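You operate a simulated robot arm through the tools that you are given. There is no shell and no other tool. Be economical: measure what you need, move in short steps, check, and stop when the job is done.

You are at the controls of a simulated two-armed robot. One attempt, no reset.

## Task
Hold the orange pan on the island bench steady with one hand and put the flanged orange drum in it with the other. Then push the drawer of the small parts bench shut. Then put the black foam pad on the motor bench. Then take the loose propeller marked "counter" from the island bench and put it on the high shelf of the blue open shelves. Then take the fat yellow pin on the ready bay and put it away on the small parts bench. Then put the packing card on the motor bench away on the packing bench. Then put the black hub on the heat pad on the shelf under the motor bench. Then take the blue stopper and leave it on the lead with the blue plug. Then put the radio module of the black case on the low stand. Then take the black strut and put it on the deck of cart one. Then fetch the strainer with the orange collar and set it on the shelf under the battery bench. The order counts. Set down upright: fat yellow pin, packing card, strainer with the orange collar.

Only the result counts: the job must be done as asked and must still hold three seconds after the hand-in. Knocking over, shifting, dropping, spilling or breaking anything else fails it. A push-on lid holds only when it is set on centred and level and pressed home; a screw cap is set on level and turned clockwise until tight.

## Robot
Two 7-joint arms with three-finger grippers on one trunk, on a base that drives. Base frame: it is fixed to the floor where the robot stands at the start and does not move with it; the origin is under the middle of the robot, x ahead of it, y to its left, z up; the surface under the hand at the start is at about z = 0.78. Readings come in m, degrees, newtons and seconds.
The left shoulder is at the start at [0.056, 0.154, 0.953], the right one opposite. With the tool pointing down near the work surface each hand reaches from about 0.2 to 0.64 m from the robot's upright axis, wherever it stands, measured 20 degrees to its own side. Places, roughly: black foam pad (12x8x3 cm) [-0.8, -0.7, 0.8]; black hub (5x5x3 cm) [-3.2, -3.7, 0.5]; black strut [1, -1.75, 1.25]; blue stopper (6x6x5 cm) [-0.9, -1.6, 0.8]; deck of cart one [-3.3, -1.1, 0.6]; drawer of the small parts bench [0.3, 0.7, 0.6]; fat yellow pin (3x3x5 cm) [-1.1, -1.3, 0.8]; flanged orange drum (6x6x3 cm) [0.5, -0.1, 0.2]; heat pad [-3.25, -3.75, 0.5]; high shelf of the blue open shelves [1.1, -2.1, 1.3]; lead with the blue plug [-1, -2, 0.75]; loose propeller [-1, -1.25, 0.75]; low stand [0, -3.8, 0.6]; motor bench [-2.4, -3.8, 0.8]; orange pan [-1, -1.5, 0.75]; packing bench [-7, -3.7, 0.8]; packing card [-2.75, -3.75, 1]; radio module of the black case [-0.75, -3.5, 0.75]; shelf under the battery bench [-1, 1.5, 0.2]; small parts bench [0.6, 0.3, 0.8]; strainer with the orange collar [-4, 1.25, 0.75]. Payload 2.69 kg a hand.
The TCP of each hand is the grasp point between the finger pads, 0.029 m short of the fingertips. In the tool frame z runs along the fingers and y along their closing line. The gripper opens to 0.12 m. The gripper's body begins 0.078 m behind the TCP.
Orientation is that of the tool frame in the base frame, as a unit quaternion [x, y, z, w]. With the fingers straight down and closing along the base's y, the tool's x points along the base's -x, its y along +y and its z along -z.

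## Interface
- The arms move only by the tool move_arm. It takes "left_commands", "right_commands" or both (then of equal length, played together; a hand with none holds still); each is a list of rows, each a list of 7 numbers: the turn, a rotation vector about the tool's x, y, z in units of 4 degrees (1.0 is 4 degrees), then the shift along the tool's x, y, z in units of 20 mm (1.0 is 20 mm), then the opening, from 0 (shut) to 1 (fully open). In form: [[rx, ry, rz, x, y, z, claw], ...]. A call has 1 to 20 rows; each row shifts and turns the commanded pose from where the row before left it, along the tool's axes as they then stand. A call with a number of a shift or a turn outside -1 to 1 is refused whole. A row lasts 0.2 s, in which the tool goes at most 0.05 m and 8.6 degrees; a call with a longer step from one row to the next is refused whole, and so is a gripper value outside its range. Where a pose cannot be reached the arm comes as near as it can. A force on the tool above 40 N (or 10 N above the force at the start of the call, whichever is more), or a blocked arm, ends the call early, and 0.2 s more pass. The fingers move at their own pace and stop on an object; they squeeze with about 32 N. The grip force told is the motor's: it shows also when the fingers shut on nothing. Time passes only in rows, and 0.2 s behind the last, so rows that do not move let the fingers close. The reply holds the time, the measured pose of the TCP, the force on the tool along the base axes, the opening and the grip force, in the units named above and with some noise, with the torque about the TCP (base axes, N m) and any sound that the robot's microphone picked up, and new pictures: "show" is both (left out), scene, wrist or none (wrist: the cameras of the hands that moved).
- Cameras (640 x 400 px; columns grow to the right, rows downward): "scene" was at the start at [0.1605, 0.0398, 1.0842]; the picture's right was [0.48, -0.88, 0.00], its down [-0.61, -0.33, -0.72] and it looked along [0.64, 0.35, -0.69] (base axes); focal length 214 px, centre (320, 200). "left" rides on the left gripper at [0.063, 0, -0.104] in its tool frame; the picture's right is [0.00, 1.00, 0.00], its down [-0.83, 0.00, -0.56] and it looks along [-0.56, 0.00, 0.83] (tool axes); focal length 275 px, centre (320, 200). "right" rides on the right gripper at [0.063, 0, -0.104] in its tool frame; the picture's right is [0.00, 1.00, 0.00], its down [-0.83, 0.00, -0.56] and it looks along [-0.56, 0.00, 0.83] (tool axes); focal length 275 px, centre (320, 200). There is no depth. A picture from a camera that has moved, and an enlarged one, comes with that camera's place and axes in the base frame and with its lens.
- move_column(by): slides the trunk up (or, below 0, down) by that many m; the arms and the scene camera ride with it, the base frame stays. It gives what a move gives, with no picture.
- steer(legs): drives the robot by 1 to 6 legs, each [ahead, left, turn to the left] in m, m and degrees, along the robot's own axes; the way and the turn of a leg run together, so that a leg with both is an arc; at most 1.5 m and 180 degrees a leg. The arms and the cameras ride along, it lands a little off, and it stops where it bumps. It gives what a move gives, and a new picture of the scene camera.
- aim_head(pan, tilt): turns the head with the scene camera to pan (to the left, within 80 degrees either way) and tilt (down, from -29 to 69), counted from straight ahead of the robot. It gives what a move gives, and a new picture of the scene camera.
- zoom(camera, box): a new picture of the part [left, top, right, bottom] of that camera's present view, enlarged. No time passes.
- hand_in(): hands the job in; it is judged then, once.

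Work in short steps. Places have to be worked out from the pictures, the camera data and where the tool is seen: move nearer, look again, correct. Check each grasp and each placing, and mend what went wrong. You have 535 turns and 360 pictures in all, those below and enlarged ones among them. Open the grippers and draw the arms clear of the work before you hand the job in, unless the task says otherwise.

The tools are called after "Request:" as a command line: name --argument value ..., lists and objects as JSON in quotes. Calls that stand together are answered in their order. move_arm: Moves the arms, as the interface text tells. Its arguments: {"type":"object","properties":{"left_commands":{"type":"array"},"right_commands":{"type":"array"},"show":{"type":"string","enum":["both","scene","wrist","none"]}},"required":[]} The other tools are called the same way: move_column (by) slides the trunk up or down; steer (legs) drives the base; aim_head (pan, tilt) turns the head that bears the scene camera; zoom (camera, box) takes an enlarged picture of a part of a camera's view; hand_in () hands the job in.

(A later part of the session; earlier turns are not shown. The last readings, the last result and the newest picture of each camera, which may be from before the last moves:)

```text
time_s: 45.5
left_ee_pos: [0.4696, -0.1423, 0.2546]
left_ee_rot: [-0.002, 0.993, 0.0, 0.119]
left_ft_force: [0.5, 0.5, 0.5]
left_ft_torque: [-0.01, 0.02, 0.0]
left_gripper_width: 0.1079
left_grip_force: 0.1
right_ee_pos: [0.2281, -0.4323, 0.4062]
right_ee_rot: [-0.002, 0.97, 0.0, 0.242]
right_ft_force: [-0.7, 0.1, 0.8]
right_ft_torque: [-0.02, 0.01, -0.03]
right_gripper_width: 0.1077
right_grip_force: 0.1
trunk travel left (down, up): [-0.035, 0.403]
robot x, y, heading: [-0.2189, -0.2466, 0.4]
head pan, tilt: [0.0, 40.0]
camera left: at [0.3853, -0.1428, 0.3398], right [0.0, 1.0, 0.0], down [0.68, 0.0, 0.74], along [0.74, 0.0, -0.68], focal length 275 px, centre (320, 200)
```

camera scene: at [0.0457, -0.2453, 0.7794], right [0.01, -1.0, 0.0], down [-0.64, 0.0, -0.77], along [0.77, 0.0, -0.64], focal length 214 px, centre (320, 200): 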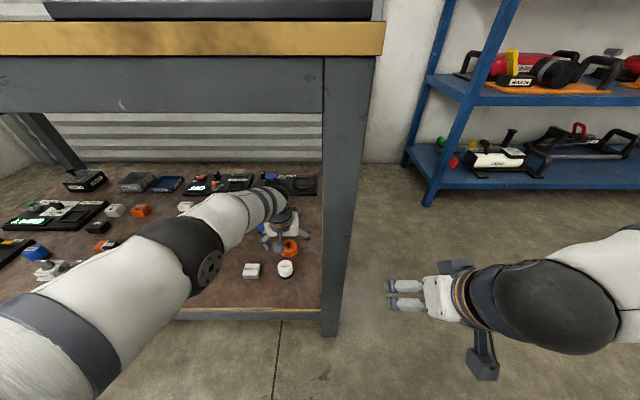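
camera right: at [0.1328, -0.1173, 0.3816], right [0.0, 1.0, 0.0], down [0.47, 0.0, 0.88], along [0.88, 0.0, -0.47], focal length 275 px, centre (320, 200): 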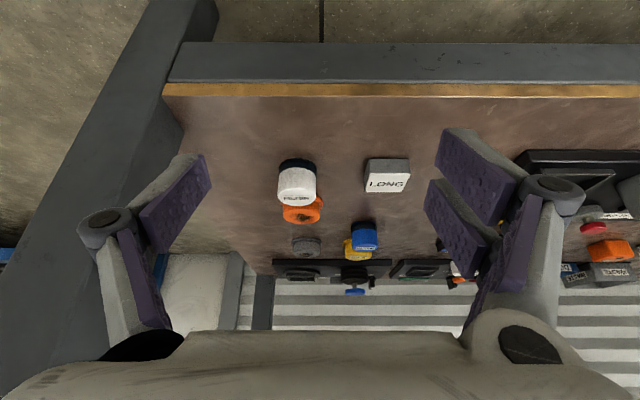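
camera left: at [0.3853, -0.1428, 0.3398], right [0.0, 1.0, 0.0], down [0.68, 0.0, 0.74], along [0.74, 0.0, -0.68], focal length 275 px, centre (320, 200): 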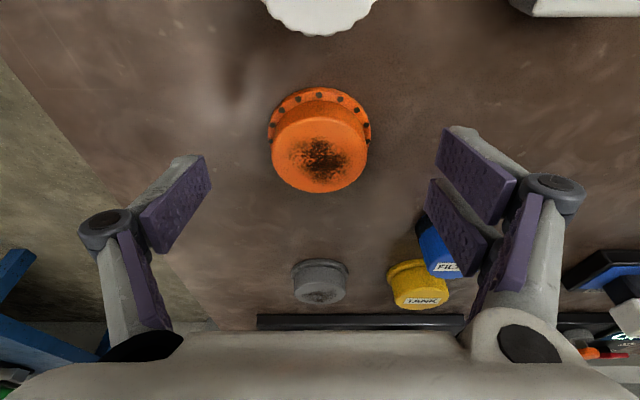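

Well centred. I lower about 8 mm and close the fingers.

Request:
move_arm --left_commands '[[0, 0, 0, 0.2, 0, 0.45, 0.9], [0, 0, 0, 0, 0, 0, 0.6], [0, 0, 0, 0, 0, 0, 0.35], [0, 0, 0, 0, 0, 0, 0.0], [0, 0, 0, 0, 0, 0, 0.0], [0, 0, 0, 0, 0, 0, 0.0]]' --show "wrist"

```text
time_s: 46.9
left_ee_pos: [0.4693, -0.142, 0.2433]
left_ee_rot: [-0.003, 0.993, 0.0, 0.119]
left_ft_force: [-0.7, 0.0, 2.2]
left_ft_torque: [0.07, 0.02, 0.04]
left_gripper_width: 0.0507
left_grip_force: 32.2
right_ee_pos: [0.2294, -0.4308, 0.4064]
right_ee_rot: [-0.001, 0.97, -0.001, 0.242]
right_ft_force: [0.6, 1.1, 0.2]
right_ft_torque: [0.03, -0.02, -0.01]
right_gripper_width: 0.1083
right_grip_force: 0.0
trunk travel left (down, up): [-0.035, 0.403]
robot x, y, heading: [-0.22, -0.2473, 0.5]
head pan, tilt: [0.0, 40.0]
camera left: at [0.3837, -0.1429, 0.3305], right [0.0, 1.0, 0.0], down [0.68, 0.0, 0.74], along [0.74, 0.0, -0.68], focal length 275 px, centre (320, 200)
```

left: 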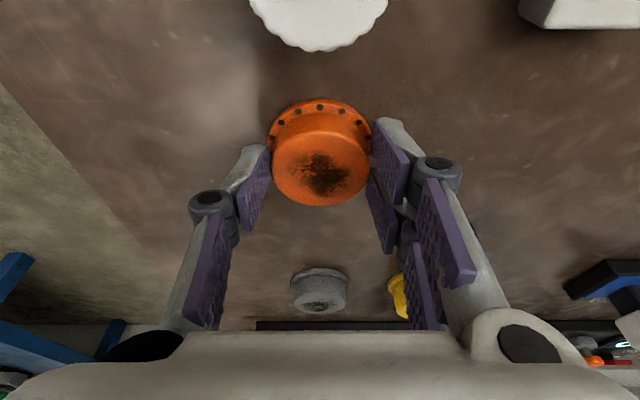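

Gripped at 51 mm. I lift 8 cm and back the base out.

Request:
move_arm --left_commands '[[0, 0, 0, -0.19, 0, -0.78, 0], [0, 0, 0, -0.19, 0, -0.78, 0], [0, 0, 0, -0.19, 0, -0.78, 0], [0, 0, 0, -0.19, 0, -0.78, 0], [0, 0, 0, -0.19, 0, -0.78, 0]]' --show "wrist"

Request:
steer --legs '[[-0.2, 0.0, 0], [-0.12, 0.35, 0]]'

```text
time_s: 48.1
left_ee_pos: [0.4687, -0.141, 0.3243]
left_ee_rot: [-0.003, 0.993, 0.001, 0.118]
left_ft_force: [-0.2, 0.4, 0.2]
left_ft_torque: [0.04, -0.03, 0.03]
left_gripper_width: 0.0001
left_grip_force: 28.9
right_ee_pos: [0.2294, -0.4325, 0.4068]
right_ee_rot: [-0.001, 0.97, 0.0, 0.242]
right_ft_force: [0.5, -0.5, 0.1]
right_ft_torque: [0.05, 0.0, -0.02]
right_gripper_width: 0.1079
right_grip_force: 0.1
trunk travel left (down, up): [-0.035, 0.403]
robot x, y, heading: [-0.2183, -0.2456, 0.4]
head pan, tilt: [0.0, 40.0]
camera left: at [0.3828, -0.142, 0.411], right [0.0, 1.0, 0.0], down [0.68, 0.0, 0.74], along [0.74, 0.0, -0.68], focal length 275 px, centre (320, 200)
```

left: 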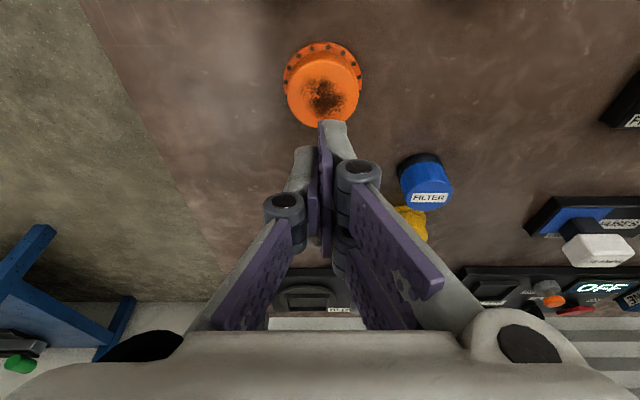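

```text
time_s: 52.5
left_ee_pos: [0.1452, 0.1983, 0.3241]
left_ee_rot: [0.002, 0.993, 0.0, 0.118]
left_ft_force: [0.3, -0.3, 0.6]
left_ft_torque: [-0.01, -0.03, 0.0]
left_gripper_width: 0.0
left_grip_force: 28.5
right_ee_pos: [-0.0954, -0.0899, 0.407]
right_ee_rot: [0.003, 0.97, -0.001, 0.242]
right_ft_force: [0.2, 0.0, 0.0]
right_ft_torque: [0.0, -0.01, 0.01]
right_gripper_width: 0.1081
right_grip_force: 0.0
trunk travel left (down, up): [-0.035, 0.403]
robot x, y, heading: [-0.5426, 0.1004, -0.4]
head pan, tilt: [0.0, 40.0]
camera scene: at [-0.2772, 0.099, 0.7794], right [0.0, -1.0, 0.0], down [-0.64, 0.0, -0.77], along [0.77, 0.0, -0.64], focal length 214 px, centre (320, 200)
```

scene: 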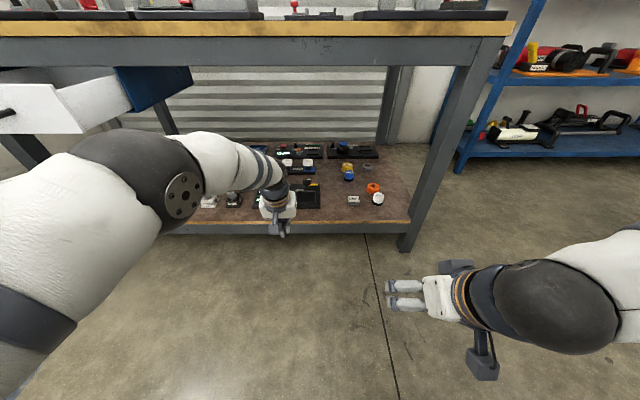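

It slipped: the tips only caught the tapered top, so the shelf must be lower (~0.19, drum top ~0.22). The drum is still upright at about (0.473, -0.141); I open, go back in and will grip 2 cm deeper.

Request:
move_arm --left_commands '[[0, 0, 0, 0, 0, 0, 0.5], [0, 0, 0, 0, 0, 0, 0.9]]' --show "none"

Request:
steer --legs '[[0.12, -0.35, 0], [0.22, 0, 0.5]]'

Request:
zoom --camera "left" --box '[0, 0, 640, 400]'

```text
time_s: 53.1
left_ee_pos: [0.1467, 0.1982, 0.324]
left_ee_rot: [0.002, 0.993, 0.0, 0.119]
left_ft_force: [0.9, 0.3, 0.3]
left_ft_torque: [-0.01, 0.04, -0.02]
left_gripper_width: 0.1079
left_grip_force: 0.1
right_ee_pos: [-0.0956, -0.0898, 0.4069]
right_ee_rot: [0.003, 0.97, 0.0, 0.243]
right_ft_force: [0.5, 0.7, -0.4]
right_ft_torque: [-0.02, -0.02, -0.01]
right_gripper_width: 0.108
right_grip_force: 0.1
trunk travel left (down, up): [-0.035, 0.403]
robot x, y, heading: [-0.5365, 0.0997, -0.2]
head pan, tilt: [0.0, 40.0]
```

```text
time_s: 57.6
left_ee_pos: [0.4858, -0.1398, 0.3237]
left_ee_rot: [-0.002, 0.993, 0.0, 0.118]
left_ft_force: [-0.3, -0.1, -0.3]
left_ft_torque: [0.01, 0.03, -0.01]
left_gripper_width: 0.1079
left_grip_force: 0.0
right_ee_pos: [0.2454, -0.43, 0.4079]
right_ee_rot: [-0.001, 0.97, 0.001, 0.242]
right_ft_force: [1.2, 0.5, 0.1]
right_ft_torque: [-0.01, -0.04, 0.05]
right_gripper_width: 0.1082
right_grip_force: 0.1
trunk travel left (down, up): [-0.035, 0.403]
robot x, y, heading: [-0.2036, -0.2451, -0.0]
head pan, tilt: [0.0, 40.0]
camera scene: at [0.0625, -0.2436, 0.7794], right [0.0, -1.0, 0.0], down [-0.64, 0.0, -0.77], along [0.77, 0.0, -0.64], focal length 214 px, centre (320, 200)
```

scene: 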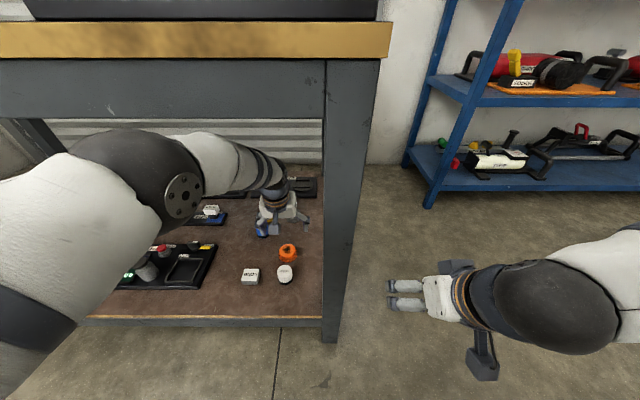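

```text
1.00 times, centred on (320, 200) of left (not enlarged: the box is as wide or as high as the picture)
camera zoom: at [0.4, -0.1408, 0.4111], right [0.0, 1.0, 0.0], down [0.68, 0.0, 0.74], along [0.74, 0.0, -0.68], focal length 275 px, centre (320, 200)
```

zoom: 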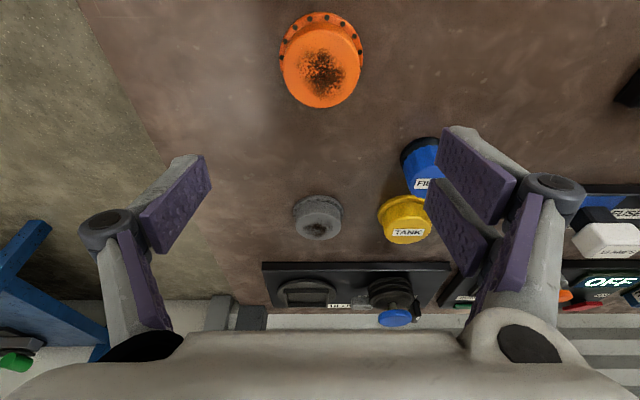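

Drum at about (0.481, -0.140). Descending 0.10 m now to grip deeper.

Request:
move_arm --left_commands '[[0, 0, 0, 0.24, 0, 0.8, 0.9], [0, 0, 0, 0.24, 0, 0.8, 0.9], [0, 0, 0, 0.24, 0, 0.8, 0.9], [0, 0, 0, 0.24, 0, 0.8, 0.9], [0, 0, 0, 0.24, 0, 0.8, 0.9], [0, 0, 0, 0.24, 0, 0.8, 0.9]]' --show "wrist"

```text
time_s: 59.0
left_ee_pos: [0.4785, -0.1406, 0.2244]
left_ee_rot: [-0.001, 0.993, -0.001, 0.119]
left_ft_force: [0.1, -0.4, -0.4]
left_ft_torque: [0.02, 0.0, 0.01]
left_gripper_width: 0.1078
left_grip_force: 0.0
right_ee_pos: [0.2453, -0.4305, 0.4079]
right_ee_rot: [-0.001, 0.97, 0.0, 0.242]
right_ft_force: [0.1, -0.1, 0.5]
right_ft_torque: [-0.01, 0.02, 0.0]
right_gripper_width: 0.1082
right_grip_force: 0.0
trunk travel left (down, up): [-0.035, 0.403]
robot x, y, heading: [-0.1988, -0.2471, 0.2]
head pan, tilt: [0.0, 40.0]
camera left: at [0.394, -0.14, 0.3119], right [0.0, 1.0, 0.0], down [0.68, 0.0, 0.74], along [0.74, 0.0, -0.68], focal length 275 px, centre (320, 200)
```

left: 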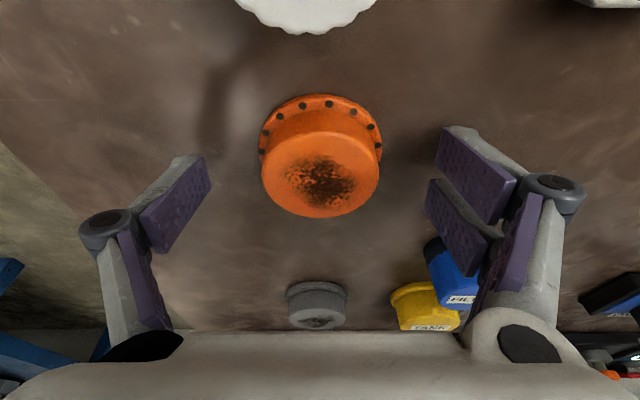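

Depth looks right now (tips ~0.196, drum top ~0.222). Closing.

Request:
move_arm --left_commands '[[0, 0, 0, 0.2, 0, 0.05, 0.6], [0, 0, 0, 0, 0, 0, 0.35], [0, 0, 0, 0, 0, 0, 0.0], [0, 0, 0, 0, 0, 0, 0.0], [0, 0, 0, 0, 0, 0, 0.0], [0, 0, 0, -0.19, 0, -0.78, 0], [0, 0, 0, -0.19, 0, -0.78, 0], [0, 0, 0, -0.19, 0, -0.78, 0], [0, 0, 0, -0.19, 0, -0.78, 0], [0, 0, 0, -0.19, 0, -0.78, 0]]' --show "wrist"

```text
time_s: 59.6
left_ee_pos: [0.4788, -0.1261, 0.2301]
left_ee_rot: [-0.002, 0.993, 0.011, 0.121]
left_ft_force: [-23.3, 21.8, 38.7]
left_ft_torque: [1.96, 1.3, 0.53]
left_gripper_width: 0.0626
left_grip_force: 16.1
right_ee_pos: [0.245, -0.4277, 0.4101]
right_ee_rot: [-0.002, 0.97, 0.001, 0.244]
right_ft_force: [-0.4, -0.1, -0.1]
right_ft_torque: [-0.02, -0.01, -0.01]
right_gripper_width: 0.1079
right_grip_force: 0.1
trunk travel left (down, up): [-0.035, 0.403]
robot x, y, heading: [-0.204, -0.2436, 0.4]
head pan, tilt: [0.0, 40.0]
stopped in row 2 (left hand): the force on the tool passed its limit at 49 N (the readings are from after the stop); the commanded pose is now the measured one
camera left: at [0.3919, -0.1292, 0.3163], right [0.0, 1.0, 0.02], down [0.67, -0.02, 0.74], along [0.74, 0.02, -0.67], focal length 275 px, centre (320, 200)
```

left: 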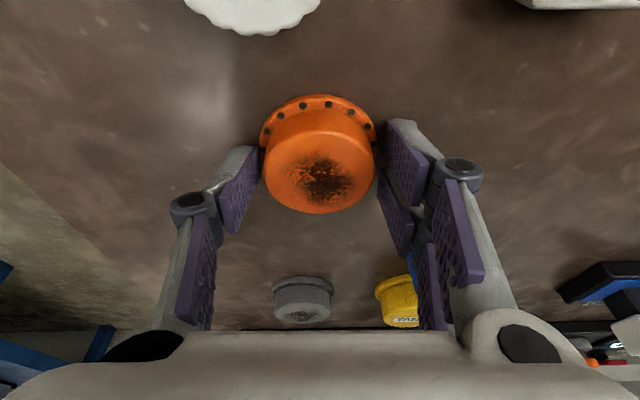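

The closing tips met the flange at z 0.224. I open, recentre at z≈0.231 and close again.

Request:
move_arm --left_commands '[[0, 0, 0, 0, 0, 0, 0.85], [0, 0, 0, 0, 0, 0, 0.85], [0, 0, -0.3, -0.05, -0.7, -0.05, 0.85], [0, 0, 0, 0, 0, 0, 0.6], [0, 0, 0, 0, 0, 0, 0.5], [0, 0, 0, 0, 0, 0, 0.35], [0, 0, 0, 0, 0, 0, 0.0], [0, 0, 0, 0, 0, 0, 0.0], [0, 0, 0, 0, 0, 0, 0.0]]' --show "wrist"

```text
time_s: 61.6
left_ee_pos: [0.4808, -0.1453, 0.231]
left_ee_rot: [-0.011, 0.992, 0.005, 0.126]
left_ft_force: [3.6, 14.1, 30.5]
left_ft_torque: [1.41, 0.28, -0.38]
left_gripper_width: 0.0577
left_grip_force: 31.9
right_ee_pos: [0.2453, -0.429, 0.4087]
right_ee_rot: [-0.002, 0.97, 0.002, 0.243]
right_ft_force: [0.8, 0.0, 0.3]
right_ft_torque: [0.01, -0.01, 0.02]
right_gripper_width: 0.1081
right_grip_force: 0.1
trunk travel left (down, up): [-0.035, 0.403]
robot x, y, heading: [-0.2046, -0.2437, 0.3]
head pan, tilt: [0.0, 40.0]
camera left: at [0.3943, -0.1481, 0.317], right [-0.02, 1.0, 0.01], down [0.67, 0.0, 0.74], along [0.74, 0.02, -0.67], focal length 275 px, centre (320, 200)
```

left: 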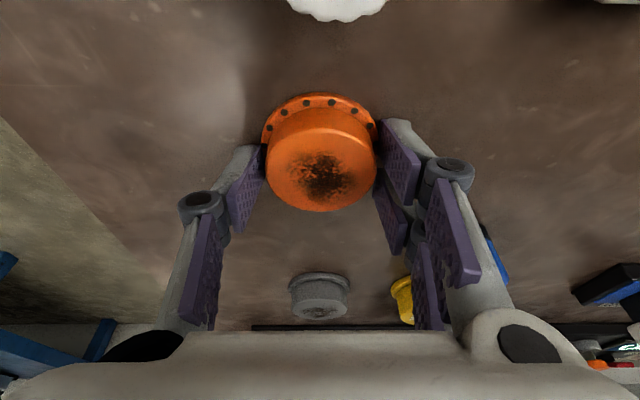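

Fingers hold at 58 mm (on the flange). I lift 3 cm to check the hold.

Request:
move_arm --left_commands '[[0, 0, 0, -0.1, 0, -0.3, 0], [0, 0, 0, -0.1, 0, -0.4, 0], [0, 0, 0, -0.1, 0, -0.4, 0], [0, 0, 0, -0.1, 0, -0.4, 0]]' --show "wrist"

```text
time_s: 62.6
left_ee_pos: [0.48, -0.1479, 0.2598]
left_ee_rot: [-0.01, 0.993, 0.005, 0.12]
left_ft_force: [0.2, 1.0, 0.3]
left_ft_torque: [-0.03, 0.02, 0.02]
left_gripper_width: 0.0578
left_grip_force: 32.1
right_ee_pos: [0.246, -0.4296, 0.408]
right_ee_rot: [-0.002, 0.97, 0.001, 0.242]
right_ft_force: [0.4, 0.0, -0.5]
right_ft_torque: [0.02, 0.0, -0.01]
right_gripper_width: 0.1079
right_grip_force: 0.1
trunk travel left (down, up): [-0.035, 0.403]
robot x, y, heading: [-0.203, -0.246, 0.2]
head pan, tilt: [0.0, 40.0]
camera left: at [0.3943, -0.1501, 0.3453], right [-0.02, 1.0, 0.01], down [0.67, 0.01, 0.74], along [0.74, 0.02, -0.67], focal length 275 px, centre (320, 200)
```

left: 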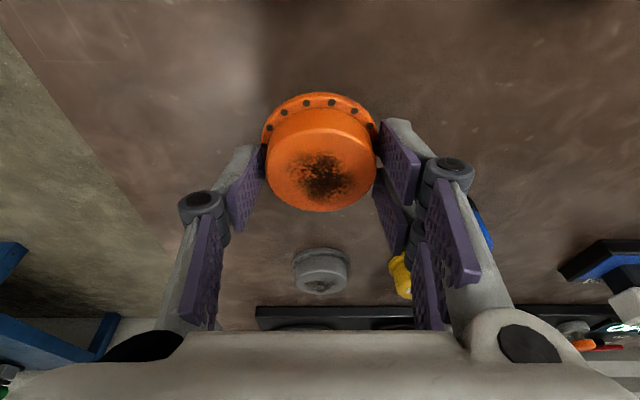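

Held firmly. I lift another 7 cm and back out.

Request:
move_arm --left_commands '[[0, 0, 0, -0.19, 0, -0.78, 0], [0, 0, 0, -0.19, 0, -0.78, 0], [0, 0, 0, -0.19, 0, -0.78, 0], [0, 0, 0, -0.19, 0, -0.78, 0]]' --show "none"

Request:
steer --legs '[[-0.25, 0.0, 0], [-0.1, 0.2, 0]]'

```text
time_s: 63.6
left_ee_pos: [0.4801, -0.1477, 0.3234]
left_ee_rot: [-0.01, 0.993, 0.004, 0.121]
left_ft_force: [-0.2, -1.0, -0.6]
left_ft_torque: [-0.01, -0.01, 0.03]
left_gripper_width: 0.0575
left_grip_force: 32.0
right_ee_pos: [0.2462, -0.4299, 0.4068]
right_ee_rot: [-0.001, 0.97, 0.0, 0.242]
right_ft_force: [0.6, -0.2, 0.1]
right_ft_torque: [0.0, 0.02, -0.01]
right_gripper_width: 0.108
right_grip_force: 0.0
trunk travel left (down, up): [-0.035, 0.403]
robot x, y, heading: [-0.2022, -0.2438, 0.4]
head pan, tilt: [0.0, 40.0]
```

```text
time_s: 67.2
left_ee_pos: [0.1311, 0.0543, 0.3237]
left_ee_rot: [-0.013, 0.993, 0.005, 0.121]
left_ft_force: [0.3, -0.3, -0.9]
left_ft_torque: [0.0, 0.0, 0.0]
left_gripper_width: 0.0574
left_grip_force: 32.2
right_ee_pos: [-0.103, -0.2282, 0.4078]
right_ee_rot: [-0.004, 0.97, 0.001, 0.243]
right_ft_force: [-0.8, 0.0, 0.2]
right_ft_torque: [-0.02, 0.02, 0.0]
right_gripper_width: 0.1079
right_grip_force: 0.0
trunk travel left (down, up): [-0.035, 0.403]
robot x, y, heading: [-0.5512, -0.044, 0.5]
head pan, tilt: [0.0, 40.0]
camera scene: at [-0.2875, -0.0421, 0.7794], right [0.01, -1.0, 0.0], down [-0.64, -0.01, -0.77], along [0.77, 0.01, -0.64], focal length 214 px, centre (320, 200)
```

scene: 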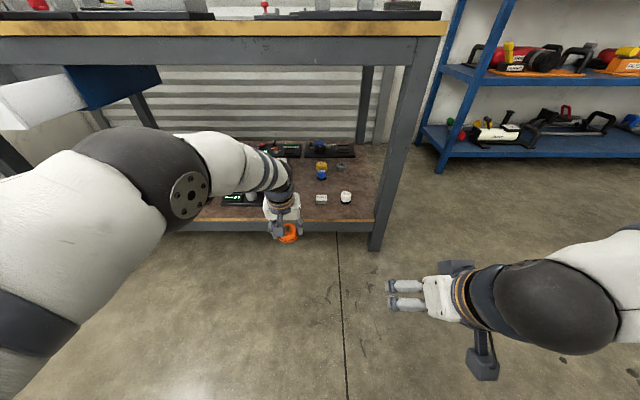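

Drum in hand. I raise the trunk and tuck both hands for travel.

Request:
move_column --by 0.4

Request:
move_arm --left_commands '[[0, 0, 0, 0.886, 0.357, -0.586, 0], [0, 0, 0, 0.886, 0.357, -0.586, 0], [0, 0, 0, 0.886, 0.357, -0.586, 0], [0, 0, 0, 0.886, 0.357, -0.586, 0], [0, 0, 0, 0.886, 0.357, -0.586, 0], [0, 0, 0, 0.886, 0.357, -0.586, 0], [0, 0, 0, 0.886, 0.357, -0.586, 0], [0, 0, 0, 0.886, 0.357, -0.586, 0], [0, 0, 0, 0.886, 0.357, -0.586, 0], [0, 0, 0, 0.886, 0.357, -0.586, 0], [0, 0, 0, 0.886, 0.357, -0.586, 0], [0, 0, 0, 0.886, 0.357, -0.586, 0], [0, 0, 0, 0.886, 0.357, -0.586, 0], [0, 0, 0, 0.886, 0.357, -0.586, 0]]' --right_commands '[[0, 0, 0, -0.25, 0, -0.47, 0.9], [0, 0, 0, -0.25, 0, -0.47, 0.9], [0, 0, 0, -0.25, 0, -0.47, 0.9], [0, 0, 0, -0.25, 0, -0.47, 0.9], [0, 0, 0, -0.25, 0, -0.47, 0.9], [0, 0, 0, -0.25, 0, -0.47, 0.9], [0, 0, 0, -0.25, 0, -0.47, 0.9], [0, 0, 0, -0.25, 0, -0.47, 0.9], [0, 0, 0, -0.25, 0, -0.47, 0.9], [0, 0, 0, -0.25, 0, -0.47, 0.9], [0, 0, 0, -0.25, 0, -0.47, 0.9], [0, 0, 0, -0.25, 0, -0.47, 0.9], [0, 0, 0, -0.25, 0, -0.47, 0.9], [0, 0, 0, -0.25, 0, -0.47, 0.9]]' --show "none"

Request:
aim_head --pan -79 --tilt 25

```text
time_s: 71.0
left_ee_pos: [0.1231, 0.0546, 1.1237]
left_ee_rot: [-0.012, 0.912, 0.003, 0.411]
left_ft_force: [0.7, 0.0, -1.2]
left_ft_torque: [0.01, 0.02, -0.02]
left_gripper_width: 0.0577
left_grip_force: 32.0
right_ee_pos: [-0.1031, -0.2274, 0.8051]
right_ee_rot: [-0.003, 0.97, 0.001, 0.242]
right_ft_force: [0.5, 0.1, -0.2]
right_ft_torque: [0.0, -0.01, -0.03]
right_gripper_width: 0.1083
right_grip_force: 0.0
trunk travel left (down, up): [-0.435, 0.003]
robot x, y, heading: [-0.55, -0.0455, 0.5]
head pan, tilt: [0.0, 40.0]
```

```text
time_s: 74.0
left_ee_pos: [-0.1629, 0.1447, 1.0481]
left_ee_rot: [-0.013, 0.911, 0.004, 0.412]
left_ft_force: [0.4, 0.2, -0.4]
left_ft_torque: [0.02, 0.03, 0.0]
left_gripper_width: 0.0572
left_grip_force: 31.8
left hand out of reach, approached as far as the arm can: row 7, 8, 9
right_ee_pos: [-0.1021, -0.2282, 0.9558]
right_ee_rot: [-0.003, 0.971, 0.001, 0.241]
right_ft_force: [0.6, 0.0, -0.1]
right_ft_torque: [-0.03, 0.03, 0.01]
right_gripper_width: 0.1081
right_grip_force: 0.1
trunk travel left (down, up): [-0.435, 0.003]
robot x, y, heading: [-0.5506, -0.0421, 0.4]
head pan, tilt: [0.0, 40.0]
```

```text
time_s: 75.5
left_ee_pos: [-0.1604, 0.1448, 1.0491]
left_ee_rot: [-0.013, 0.911, 0.003, 0.412]
left_ft_force: [1.0, 0.1, -0.6]
left_ft_torque: [-0.03, -0.01, 0.02]
left_gripper_width: 0.0575
left_grip_force: 32.0
right_ee_pos: [-0.1013, -0.2297, 0.9575]
right_ee_rot: [0.0, 0.97, 0.004, 0.242]
right_ft_force: [-0.2, 0.0, -0.9]
right_ft_torque: [0.02, -0.04, 0.02]
right_gripper_width: 0.108
right_grip_force: 0.1
trunk travel left (down, up): [-0.435, 0.003]
robot x, y, heading: [-0.5536, -0.0434, 0.5]
head pan, tilt: [-79.0, 25.0]
camera scene: at [-0.4548, -0.0616, 1.2377], right [-0.19, -0.98, 0.0], down [-0.42, 0.08, -0.9], along [0.89, -0.17, -0.43], focal length 214 px, centre (320, 200)
```

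scene: 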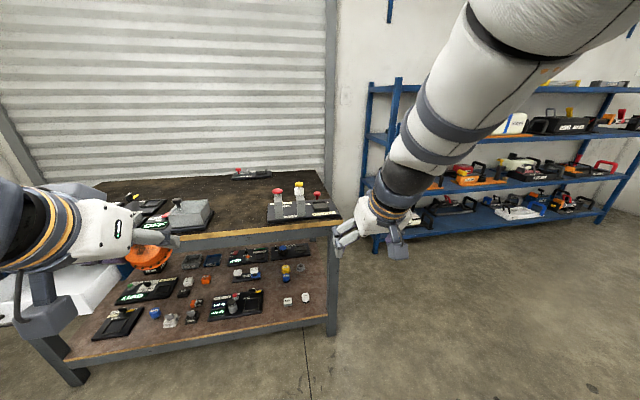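

The picture's direction doesn't match the pan told; let me take the view again.

Request:
aim_head --pan -79 --tilt 30

```text
time_s: 76.2
left_ee_pos: [-0.1616, 0.1446, 1.0473]
left_ee_rot: [-0.013, 0.911, 0.003, 0.412]
left_ft_force: [-0.2, 0.0, 0.1]
left_ft_torque: [0.01, 0.03, 0.0]
left_gripper_width: 0.0578
left_grip_force: 31.9
right_ee_pos: [-0.1006, -0.2298, 0.955]
right_ee_rot: [-0.002, 0.97, 0.004, 0.241]
right_ft_force: [0.3, 0.3, -0.1]
right_ft_torque: [-0.01, 0.01, 0.0]
right_gripper_width: 0.108
right_grip_force: 0.0
trunk travel left (down, up): [-0.435, 0.003]
robot x, y, heading: [-0.5529, -0.0473, 0.2]
head pan, tilt: [-79.0, 30.0]
camera scene: at [-0.4547, -0.0612, 1.2375], right [-0.18, -0.98, 0.0], down [-0.43, 0.08, -0.9], along [0.89, -0.17, -0.43], focal length 214 px, centre (320, 200)
```

scene: 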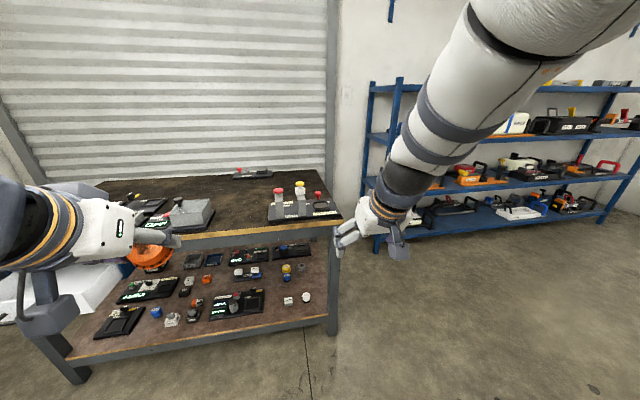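

The head is blocked by the raised right arm, so I turn the base instead: right by 90° and look.

Request:
aim_head --pan 0 --tilt 30

Request:
steer --legs '[[0, 0, -90]]'

```text
time_s: 77.7
left_ee_pos: [-0.1612, 0.1445, 1.0482]
left_ee_rot: [-0.013, 0.911, 0.003, 0.412]
left_ft_force: [0.9, 1.0, -0.2]
left_ft_torque: [0.01, 0.0, 0.0]
left_gripper_width: 0.0575
left_grip_force: 31.1
right_ee_pos: [-0.1008, -0.2296, 0.9572]
right_ee_rot: [-0.004, 0.97, 0.001, 0.243]
right_ft_force: [0.3, 0.3, 0.3]
right_ft_torque: [0.03, 0.01, 0.01]
right_gripper_width: 0.1078
right_grip_force: 0.0
trunk travel left (down, up): [-0.435, 0.003]
robot x, y, heading: [-0.5543, -0.0455, 0.4]
head pan, tilt: [0.0, 30.0]
camera scene: at [-0.4548, -0.0436, 1.2308], right [0.01, -1.0, 0.0], down [-0.5, 0.0, -0.87], along [0.87, 0.01, -0.5], focal length 214 px, centre (320, 200)
```

scene: 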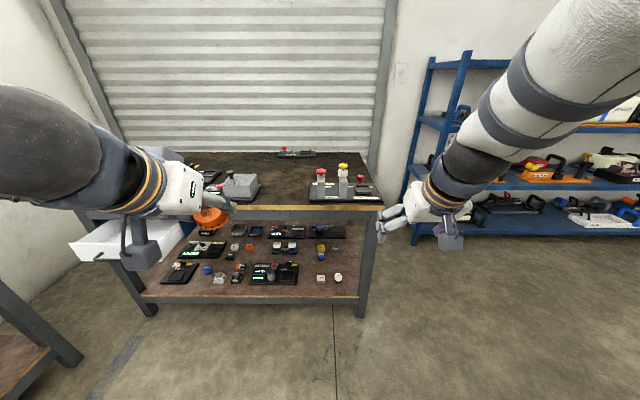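

```text
time_s: 81.9
left_ee_pos: [-0.358, -0.4318, 1.0484]
left_ee_rot: [0.63, 0.659, -0.286, 0.296]
left_ft_force: [-0.3, 0.2, -0.4]
left_ft_torque: [0.02, -0.03, 0.01]
left_gripper_width: 0.0575
left_grip_force: 31.5
right_ee_pos: [-0.7298, -0.4989, 0.9551]
right_ee_rot: [0.679, 0.694, -0.168, 0.173]
right_ft_force: [-0.1, 1.1, 0.0]
right_ft_torque: [0.0, 0.01, 0.01]
right_gripper_width: 0.1083
right_grip_force: 0.1
trunk travel left (down, up): [-0.435, 0.003]
robot x, y, heading: [-0.553, -0.0466, -88.6]
head pan, tilt: [0.0, 30.0]
camera scene: at [-0.5485, -0.1403, 1.2307], right [-1.0, -0.02, 0.0], down [-0.01, 0.5, -0.87], along [0.02, -0.87, -0.5], focal length 214 px, centre (320, 200)
```

scene: 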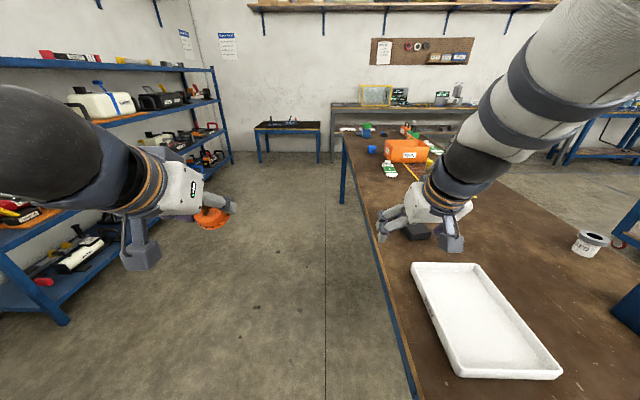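

The pan is the orange "PAN" box farther down the island, whose edge runs along x ≈ -0.71. I move out into the aisle (left), ahead to y ≈ -1.45, then turn to face it.

Request:
steer --legs '[[0, 0.5, 0], [1.4, 0, 0], [0, 0, -90]]'

```text
time_s: 96.6
left_ee_pos: [-0.4433, -1.5994, 1.048]
left_ee_rot: [0.911, 0.008, -0.412, 0.001]
left_ft_force: [-0.8, -0.1, -1.2]
left_ft_torque: [-0.01, 0.0, 0.01]
left_gripper_width: 0.0568
left_grip_force: 32.1
right_ee_pos: [-0.4981, -1.2247, 0.9564]
right_ee_rot: [0.97, -0.004, -0.242, 0.0]
right_ft_force: [0.3, 0.3, 0.9]
right_ft_torque: [-0.03, -0.01, 0.0]
right_gripper_width: 0.1082
right_grip_force: 0.1
trunk travel left (down, up): [-0.435, 0.003]
robot x, y, heading: [-0.053, -1.4209, 179.6]
head pan, tilt: [0.0, 30.0]
camera scene: at [-0.1441, -1.4143, 1.2307], right [0.01, 1.0, 0.0], down [0.5, 0.0, -0.87], along [-0.87, 0.01, -0.5], focal length 214 px, centre (320, 200)
```

scene: 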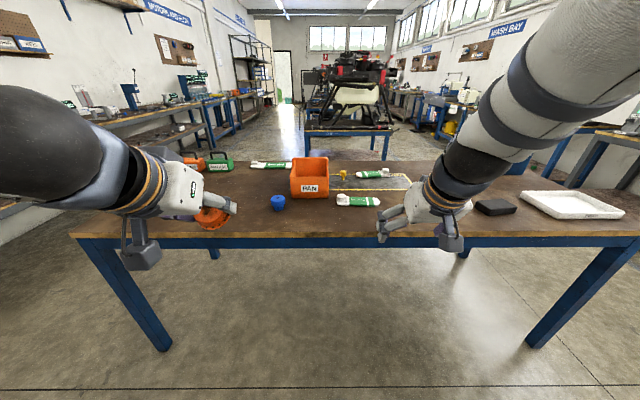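

Request:
zoom --camera "scene" --box '[160, 130, 480, 250]'

```text
2.00 times, centred on (320, 190) of scene
camera zoom: at [-0.1441, -1.4143, 1.2307], right [0.01, 1.0, 0.0], down [0.5, 0.0, -0.87], along [-0.87, 0.01, -0.5], focal length 429 px, centre (320, 220)
```

zoom: 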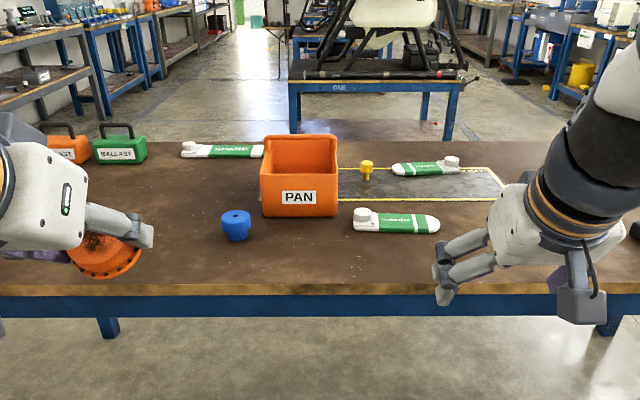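

Good view: pan is an open-topped box at about x -0.94..-1.05, y -1.45, rim z ≈ 0.876; blue stopper is just in front-left of it. I drive 0.38 m closer, then level the drum hand.

Request:
steer --legs '[[0.38, 0.0, 0.4]]'

Request:
move_arm --left_commands '[[0, 0.97, 0, 0, 0, -0.3, 0], [0, 0.97, 0, 0, 0, -0.3, 0], [0, 0.97, 0, 0, 0, -0.3, 0], [0, 0.97, 0, 0, 0, -0.3, 0], [0, 0.97, 0, 0, 0, -0.3, 0], [0, 0.97, 0, 0, 0, -0.3, 0], [0, 0.97, 0, 0, 0, -0.3, 0], [0, 0.97, 0, 0, 0, -0.3, 0], [0, 0.97, 0, 0, 0, -0.3, 0]]' --show "both"

```text
time_s: 99.0
left_ee_pos: [-0.8164, -1.6027, 1.0491]
left_ee_rot: [0.911, 0.011, -0.411, 0.003]
left_ft_force: [-0.3, 0.5, -0.4]
left_ft_torque: [0.0, 0.0, -0.01]
left_gripper_width: 0.0574
left_grip_force: 31.9
right_ee_pos: [-0.8741, -1.229, 0.9563]
right_ee_rot: [0.97, 0.001, -0.242, 0.001]
right_ft_force: [0.2, 0.2, -1.1]
right_ft_torque: [0.01, -0.02, 0.01]
right_gripper_width: 0.1081
right_grip_force: 0.0
trunk travel left (down, up): [-0.435, 0.003]
robot x, y, heading: [-0.4242, -1.4148, -179.9]
head pan, tilt: [0.0, 30.0]
camera scene: at [-0.5192, -1.4148, 1.2306], right [0.0, 1.0, 0.0], down [0.5, 0.0, -0.87], along [-0.87, 0.0, -0.5], focal length 214 px, centre (320, 200)
```

scene: 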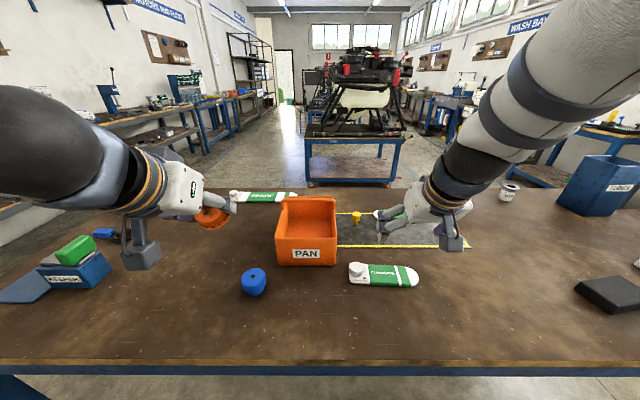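

```text
time_s: 101.0
left_ee_pos: [-0.7869, -1.6014, 1.0925]
left_ee_rot: [0.993, 0.013, -0.118, -0.001]
left_ft_force: [-0.3, 0.2, 0.5]
left_ft_torque: [-0.01, 0.0, 0.02]
left_gripper_width: 0.0567
left_grip_force: 31.7
right_ee_pos: [-0.8744, -1.2281, 0.9558]
right_ee_rot: [0.97, 0.0, -0.242, 0.001]
right_ft_force: [0.5, -0.1, 0.3]
right_ft_torque: [0.01, 0.0, -0.04]
right_gripper_width: 0.108
right_grip_force: 0.1
trunk travel left (down, up): [-0.435, 0.003]
robot x, y, heading: [-0.4295, -1.4134, -180.0]
head pan, tilt: [0.0, 30.0]
camera scene: at [-0.5188, -1.4147, 1.2307], right [0.0, 1.0, 0.0], down [0.5, 0.0, -0.87], along [-0.87, 0.0, -0.5], focal length 214 px, centre (320, 200)
camera left: at [-0.7, -1.6, 1.1788], right [0.02, -1.0, 0.0], down [-0.68, -0.01, 0.74], along [-0.74, -0.01, -0.68], focal length 275 px, centre (320, 200)
```

scene: 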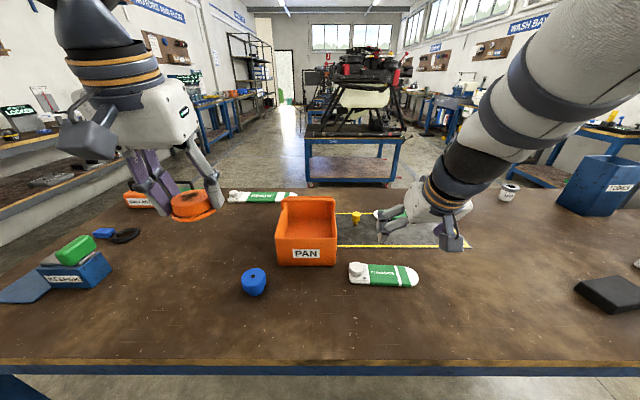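
left: 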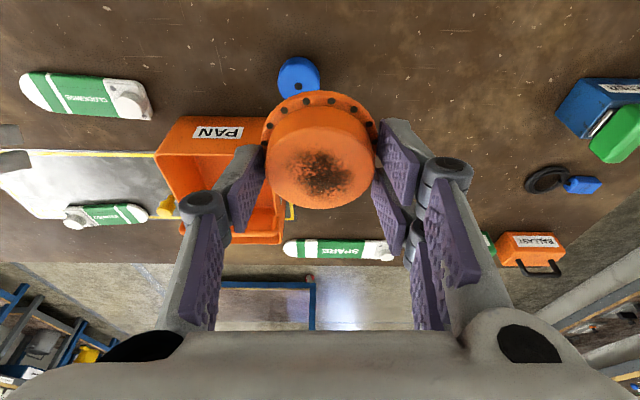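

Pan measured: x -0.943..-1.142, y -1.53..-1.368, rim z ≈ 0.884. I bring the right hand above the pan's right wall near its front, to grip that wall.

Request:
move_arm --right_commands '[[0, 0, 0, -0.61, 0.875, 0.325, 0.6], [0, 0, 0, -0.61, 0.875, 0.325, 0.6], [0, 0, 0, -0.61, 0.875, 0.325, 0.6], [0, 0, 0, -0.61, 0.875, 0.325, 0.6], [0, 0, 0, -0.61, 0.875, 0.325, 0.6], [0, 0, 0, -0.61, 0.875, 0.325, 0.6], [0, 0, 0, -0.61, 0.875, 0.325, 0.6], [0, 0, 0, -0.61, 0.875, 0.325, 0.6]]' --show "both"

```text
time_s: 102.8
left_ee_pos: [-0.7872, -1.6012, 1.091]
left_ee_rot: [0.993, 0.012, -0.118, -0.001]
left_ft_force: [-0.4, 0.2, -0.9]
left_ft_torque: [-0.03, -0.06, -0.02]
left_gripper_width: 0.0569
left_grip_force: 32.0
right_ee_pos: [-0.9829, -1.3709, 0.9549]
right_ee_rot: [0.97, 0.001, -0.242, 0.001]
right_ft_force: [0.7, -0.5, 0.5]
right_ft_torque: [0.0, -0.02, -0.03]
right_gripper_width: 0.0719
right_grip_force: 0.1
trunk travel left (down, up): [-0.435, 0.003]
robot x, y, heading: [-0.4258, -1.415, -179.6]
head pan, tilt: [0.0, 30.0]
camera scene: at [-0.5191, -1.415, 1.2306], right [0.0, 1.0, 0.0], down [0.5, 0.0, -0.87], along [-0.87, 0.0, -0.5], focal length 214 px, centre (320, 200)
camera right: at [-0.877, -1.3687, 1.0166], right [0.01, -1.0, 0.0], down [-0.47, 0.0, 0.88], along [-0.88, 0.0, -0.47], focal length 275 px, centre (320, 200)
```

scene: 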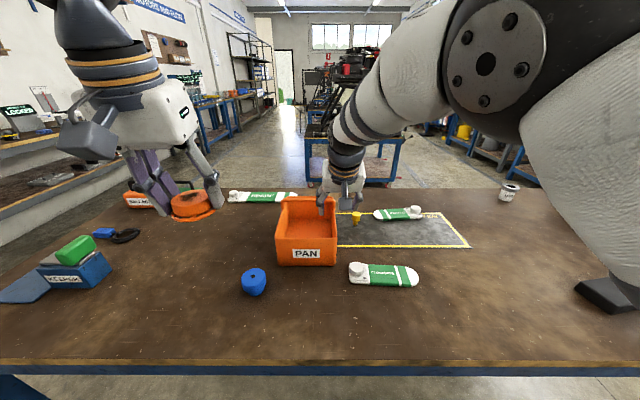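
right: 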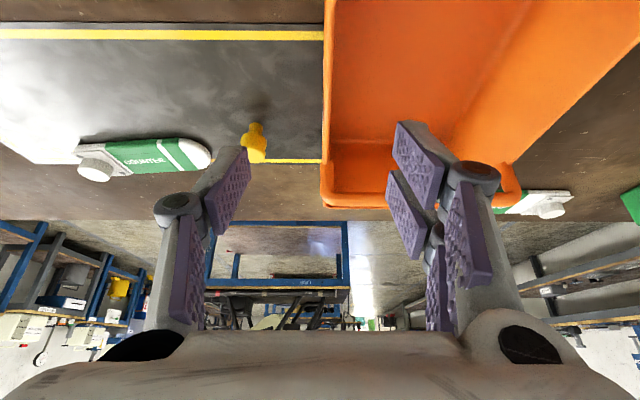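

Wall lies at y ≈ -1.371, aligned with the hand. Lowering 8.3 cm so the fingers straddle the wall, then closing.

Request:
move_arm --right_commands '[[0, 0, 0, 0.39, 0, 0.73, 0.6], [0, 0, 0, 0.39, 0, 0.73, 0.6], [0, 0, 0, 0.39, 0, 0.73, 0.6], [0, 0, 0, 0.39, 0, 0.73, 0.6], [0, 0, 0, 0.39, 0, 0.73, 0.6], [0, 0, 0, 0, 0, 0, 0.4], [0, 0, 0, 0, 0, 0, 0.2], [0, 0, 0, 0, 0, 0, 0.05], [0, 0, 0, 0, 0, 0, 0.0]]' --show "both"

```text
time_s: 104.8
left_ee_pos: [-0.7868, -1.601, 1.0919]
left_ee_rot: [0.993, 0.012, -0.12, -0.001]
left_ft_force: [0.5, -0.3, -0.1]
left_ft_torque: [-0.01, -0.04, 0.01]
left_gripper_width: 0.0569
left_grip_force: 32.7
right_ee_pos: [-0.9862, -1.3641, 0.8723]
right_ee_rot: [0.971, -0.004, -0.241, 0.001]
right_ft_force: [0.3, -0.3, 0.1]
right_ft_torque: [0.01, 0.02, -0.04]
right_gripper_width: 0.006
right_grip_force: 32.5
trunk travel left (down, up): [-0.435, 0.003]
robot x, y, heading: [-0.4217, -1.4167, -180.0]
head pan, tilt: [0.0, 30.0]
camera scene: at [-0.5187, -1.4149, 1.2307], right [0.0, 1.0, 0.0], down [0.5, 0.0, -0.87], along [-0.87, 0.0, -0.5], focal length 214 px, centre (320, 200)
camera right: at [-0.8805, -1.3642, 0.9333], right [0.0, -1.0, 0.0], down [-0.47, 0.0, 0.88], along [-0.88, 0.0, -0.47], focal length 275 px, centre (320, 200)
```

scene: 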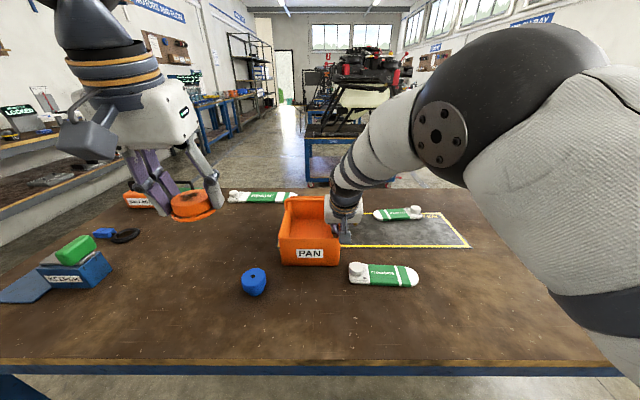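
right: 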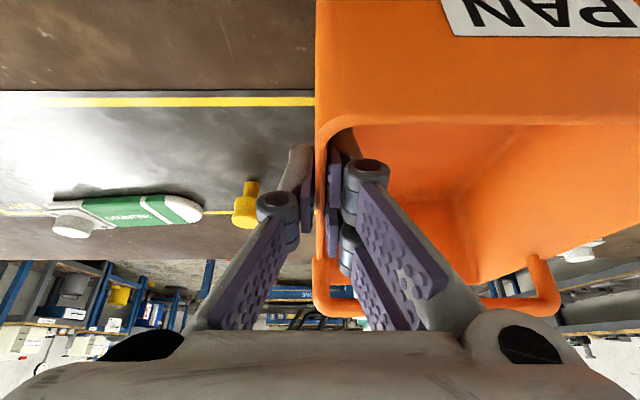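

Wall is gripped (6 mm). Now I move the drum over the pan at about (-1.055, -1.46, 1.0).

Request:
move_arm --left_commands '[[0, 0, 0, -0.855, -0.504, 0.539, 0], [0, 0, 0, -0.855, -0.504, 0.539, 0], [0, 0, 0, -0.855, -0.504, 0.539, 0], [0, 0, 0, -0.855, -0.504, 0.539, 0], [0, 0, 0, -0.855, -0.504, 0.539, 0], [0, 0, 0, -0.855, -0.504, 0.539, 0], [0, 0, 0, -0.855, -0.504, 0.539, 0], [0, 0, 0, -0.855, -0.504, 0.539, 0], [0, 0, 0, -0.855, -0.504, 0.539, 0], [0, 0, 0, -0.855, -0.504, 0.539, 0], [0, 0, 0, -0.855, -0.504, 0.539, 0], [0, 0, 0, -0.855, -0.504, 0.539, 0], [0, 0, 0, -0.855, -0.504, 0.539, 0], [0, 0, 0, -0.855, -0.504, 0.539, 0]]' --show "both"

```text
time_s: 107.8
left_ee_pos: [-1.0022, -1.4827, 1.0026]
left_ee_rot: [0.993, 0.012, -0.119, 0.0]
left_ft_force: [0.5, 0.4, 1.0]
left_ft_torque: [-0.01, -0.01, 0.0]
left_gripper_width: 0.0569
left_grip_force: 31.8
left hand out of reach, approached as far as the arm can: row 12, 13, 14
right_ee_pos: [-0.9851, -1.3659, 0.8734]
right_ee_rot: [0.97, -0.003, -0.242, 0.002]
right_ft_force: [-0.2, -1.5, -0.6]
right_ft_torque: [-0.02, -0.12, -0.04]
right_gripper_width: 0.0062
right_grip_force: 31.9
trunk travel left (down, up): [-0.435, 0.003]
robot x, y, heading: [-0.422, -1.414, -179.8]
head pan, tilt: [0.0, 30.0]
camera scene: at [-0.5187, -1.415, 1.2307], right [0.0, 1.0, 0.0], down [0.5, 0.0, -0.87], along [-0.87, 0.0, -0.5], focal length 214 px, centre (320, 200)
camera left: at [-0.9159, -1.4823, 1.0888], right [0.02, -1.0, 0.0], down [-0.68, -0.01, 0.74], along [-0.74, -0.01, -0.68], focal length 275 px, centre (320, 200)
```

scene: 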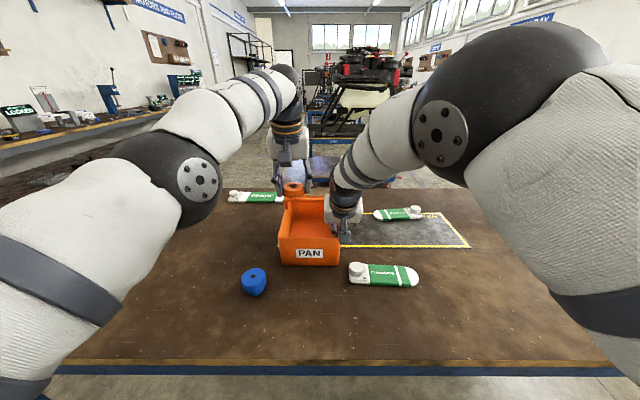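
left: 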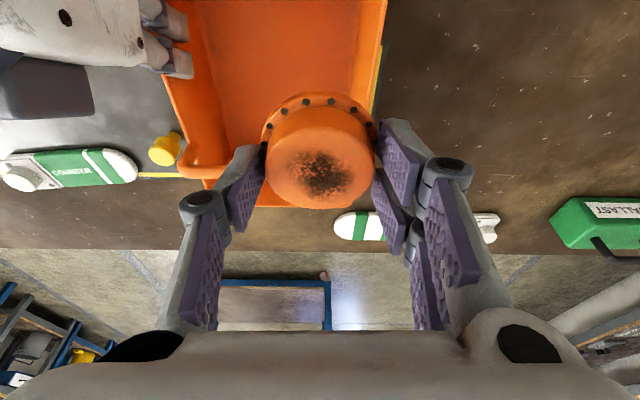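

The high pose limits reach; a bit more outward tilt will put the drum farther in. I tilt 16° more and go to about (-1.05, -1.468, 0.94).

Request:
move_arm --left_commands '[[0, -1, 0, 0, 0, 0, 0], [0, -1, 0, 0, 0, 0, 0], [0, -1, 0, 0, 0, 0, 0], [0, -1, 0, 0, 0, 0, 0], [0, 0, 0, -0.14, -0.15, 0.77, 0], [0, 0, 0, -0.14, -0.15, 0.77, 0], [0, 0, 0, -0.14, -0.15, 0.77, 0], [0, 0, 0, -0.14, -0.15, 0.77, 0], [0, 0, 0, -0.14, -0.15, 0.77, 0]]' --show "both"

```text
time_s: 109.8
left_ee_pos: [-1.0647, -1.4635, 0.9492]
left_ee_rot: [0.967, 0.012, -0.256, 0.002]
left_ft_force: [0.9, 0.0, -1.2]
left_ft_torque: [0.03, -0.01, -0.01]
left_gripper_width: 0.0565
left_grip_force: 31.6
left hand out of reach, approached as far as the arm can: row 1, 2, 3, 4, 5, 6, 7, 8, 9
right_ee_pos: [-0.987, -1.3656, 0.874]
right_ee_rot: [0.97, -0.003, -0.242, 0.002]
right_ft_force: [0.4, -0.5, 0.0]
right_ft_torque: [0.03, -0.15, -0.03]
right_gripper_width: 0.0061
right_grip_force: 31.8
trunk travel left (down, up): [-0.435, 0.003]
robot x, y, heading: [-0.4248, -1.4184, -179.5]
head pan, tilt: [0.0, 30.0]
camera scene: at [-0.5189, -1.4148, 1.2306], right [0.0, 1.0, 0.0], down [0.5, 0.0, -0.87], along [-0.87, 0.0, -0.5], focal length 214 px, centre (320, 200)
camera left: at [-0.9579, -1.461, 1.0091], right [0.02, -1.0, 0.0], down [-0.45, -0.01, 0.89], along [-0.89, -0.02, -0.45], focal length 275 px, centre (320, 200)
```

scene: 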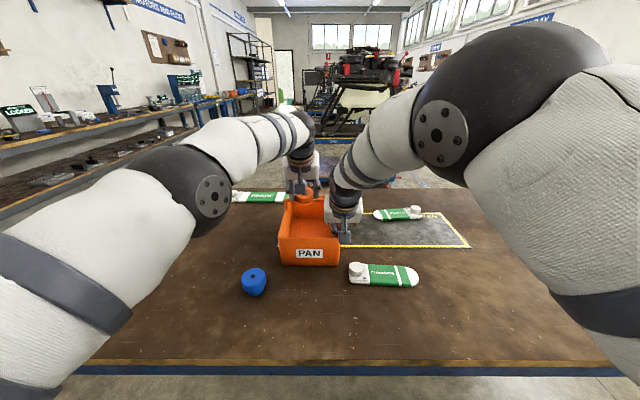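
left: 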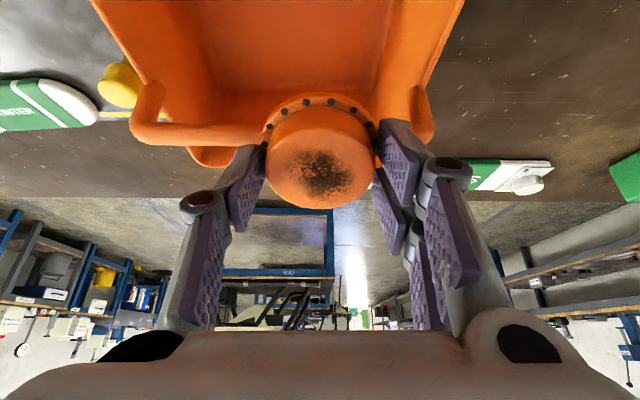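

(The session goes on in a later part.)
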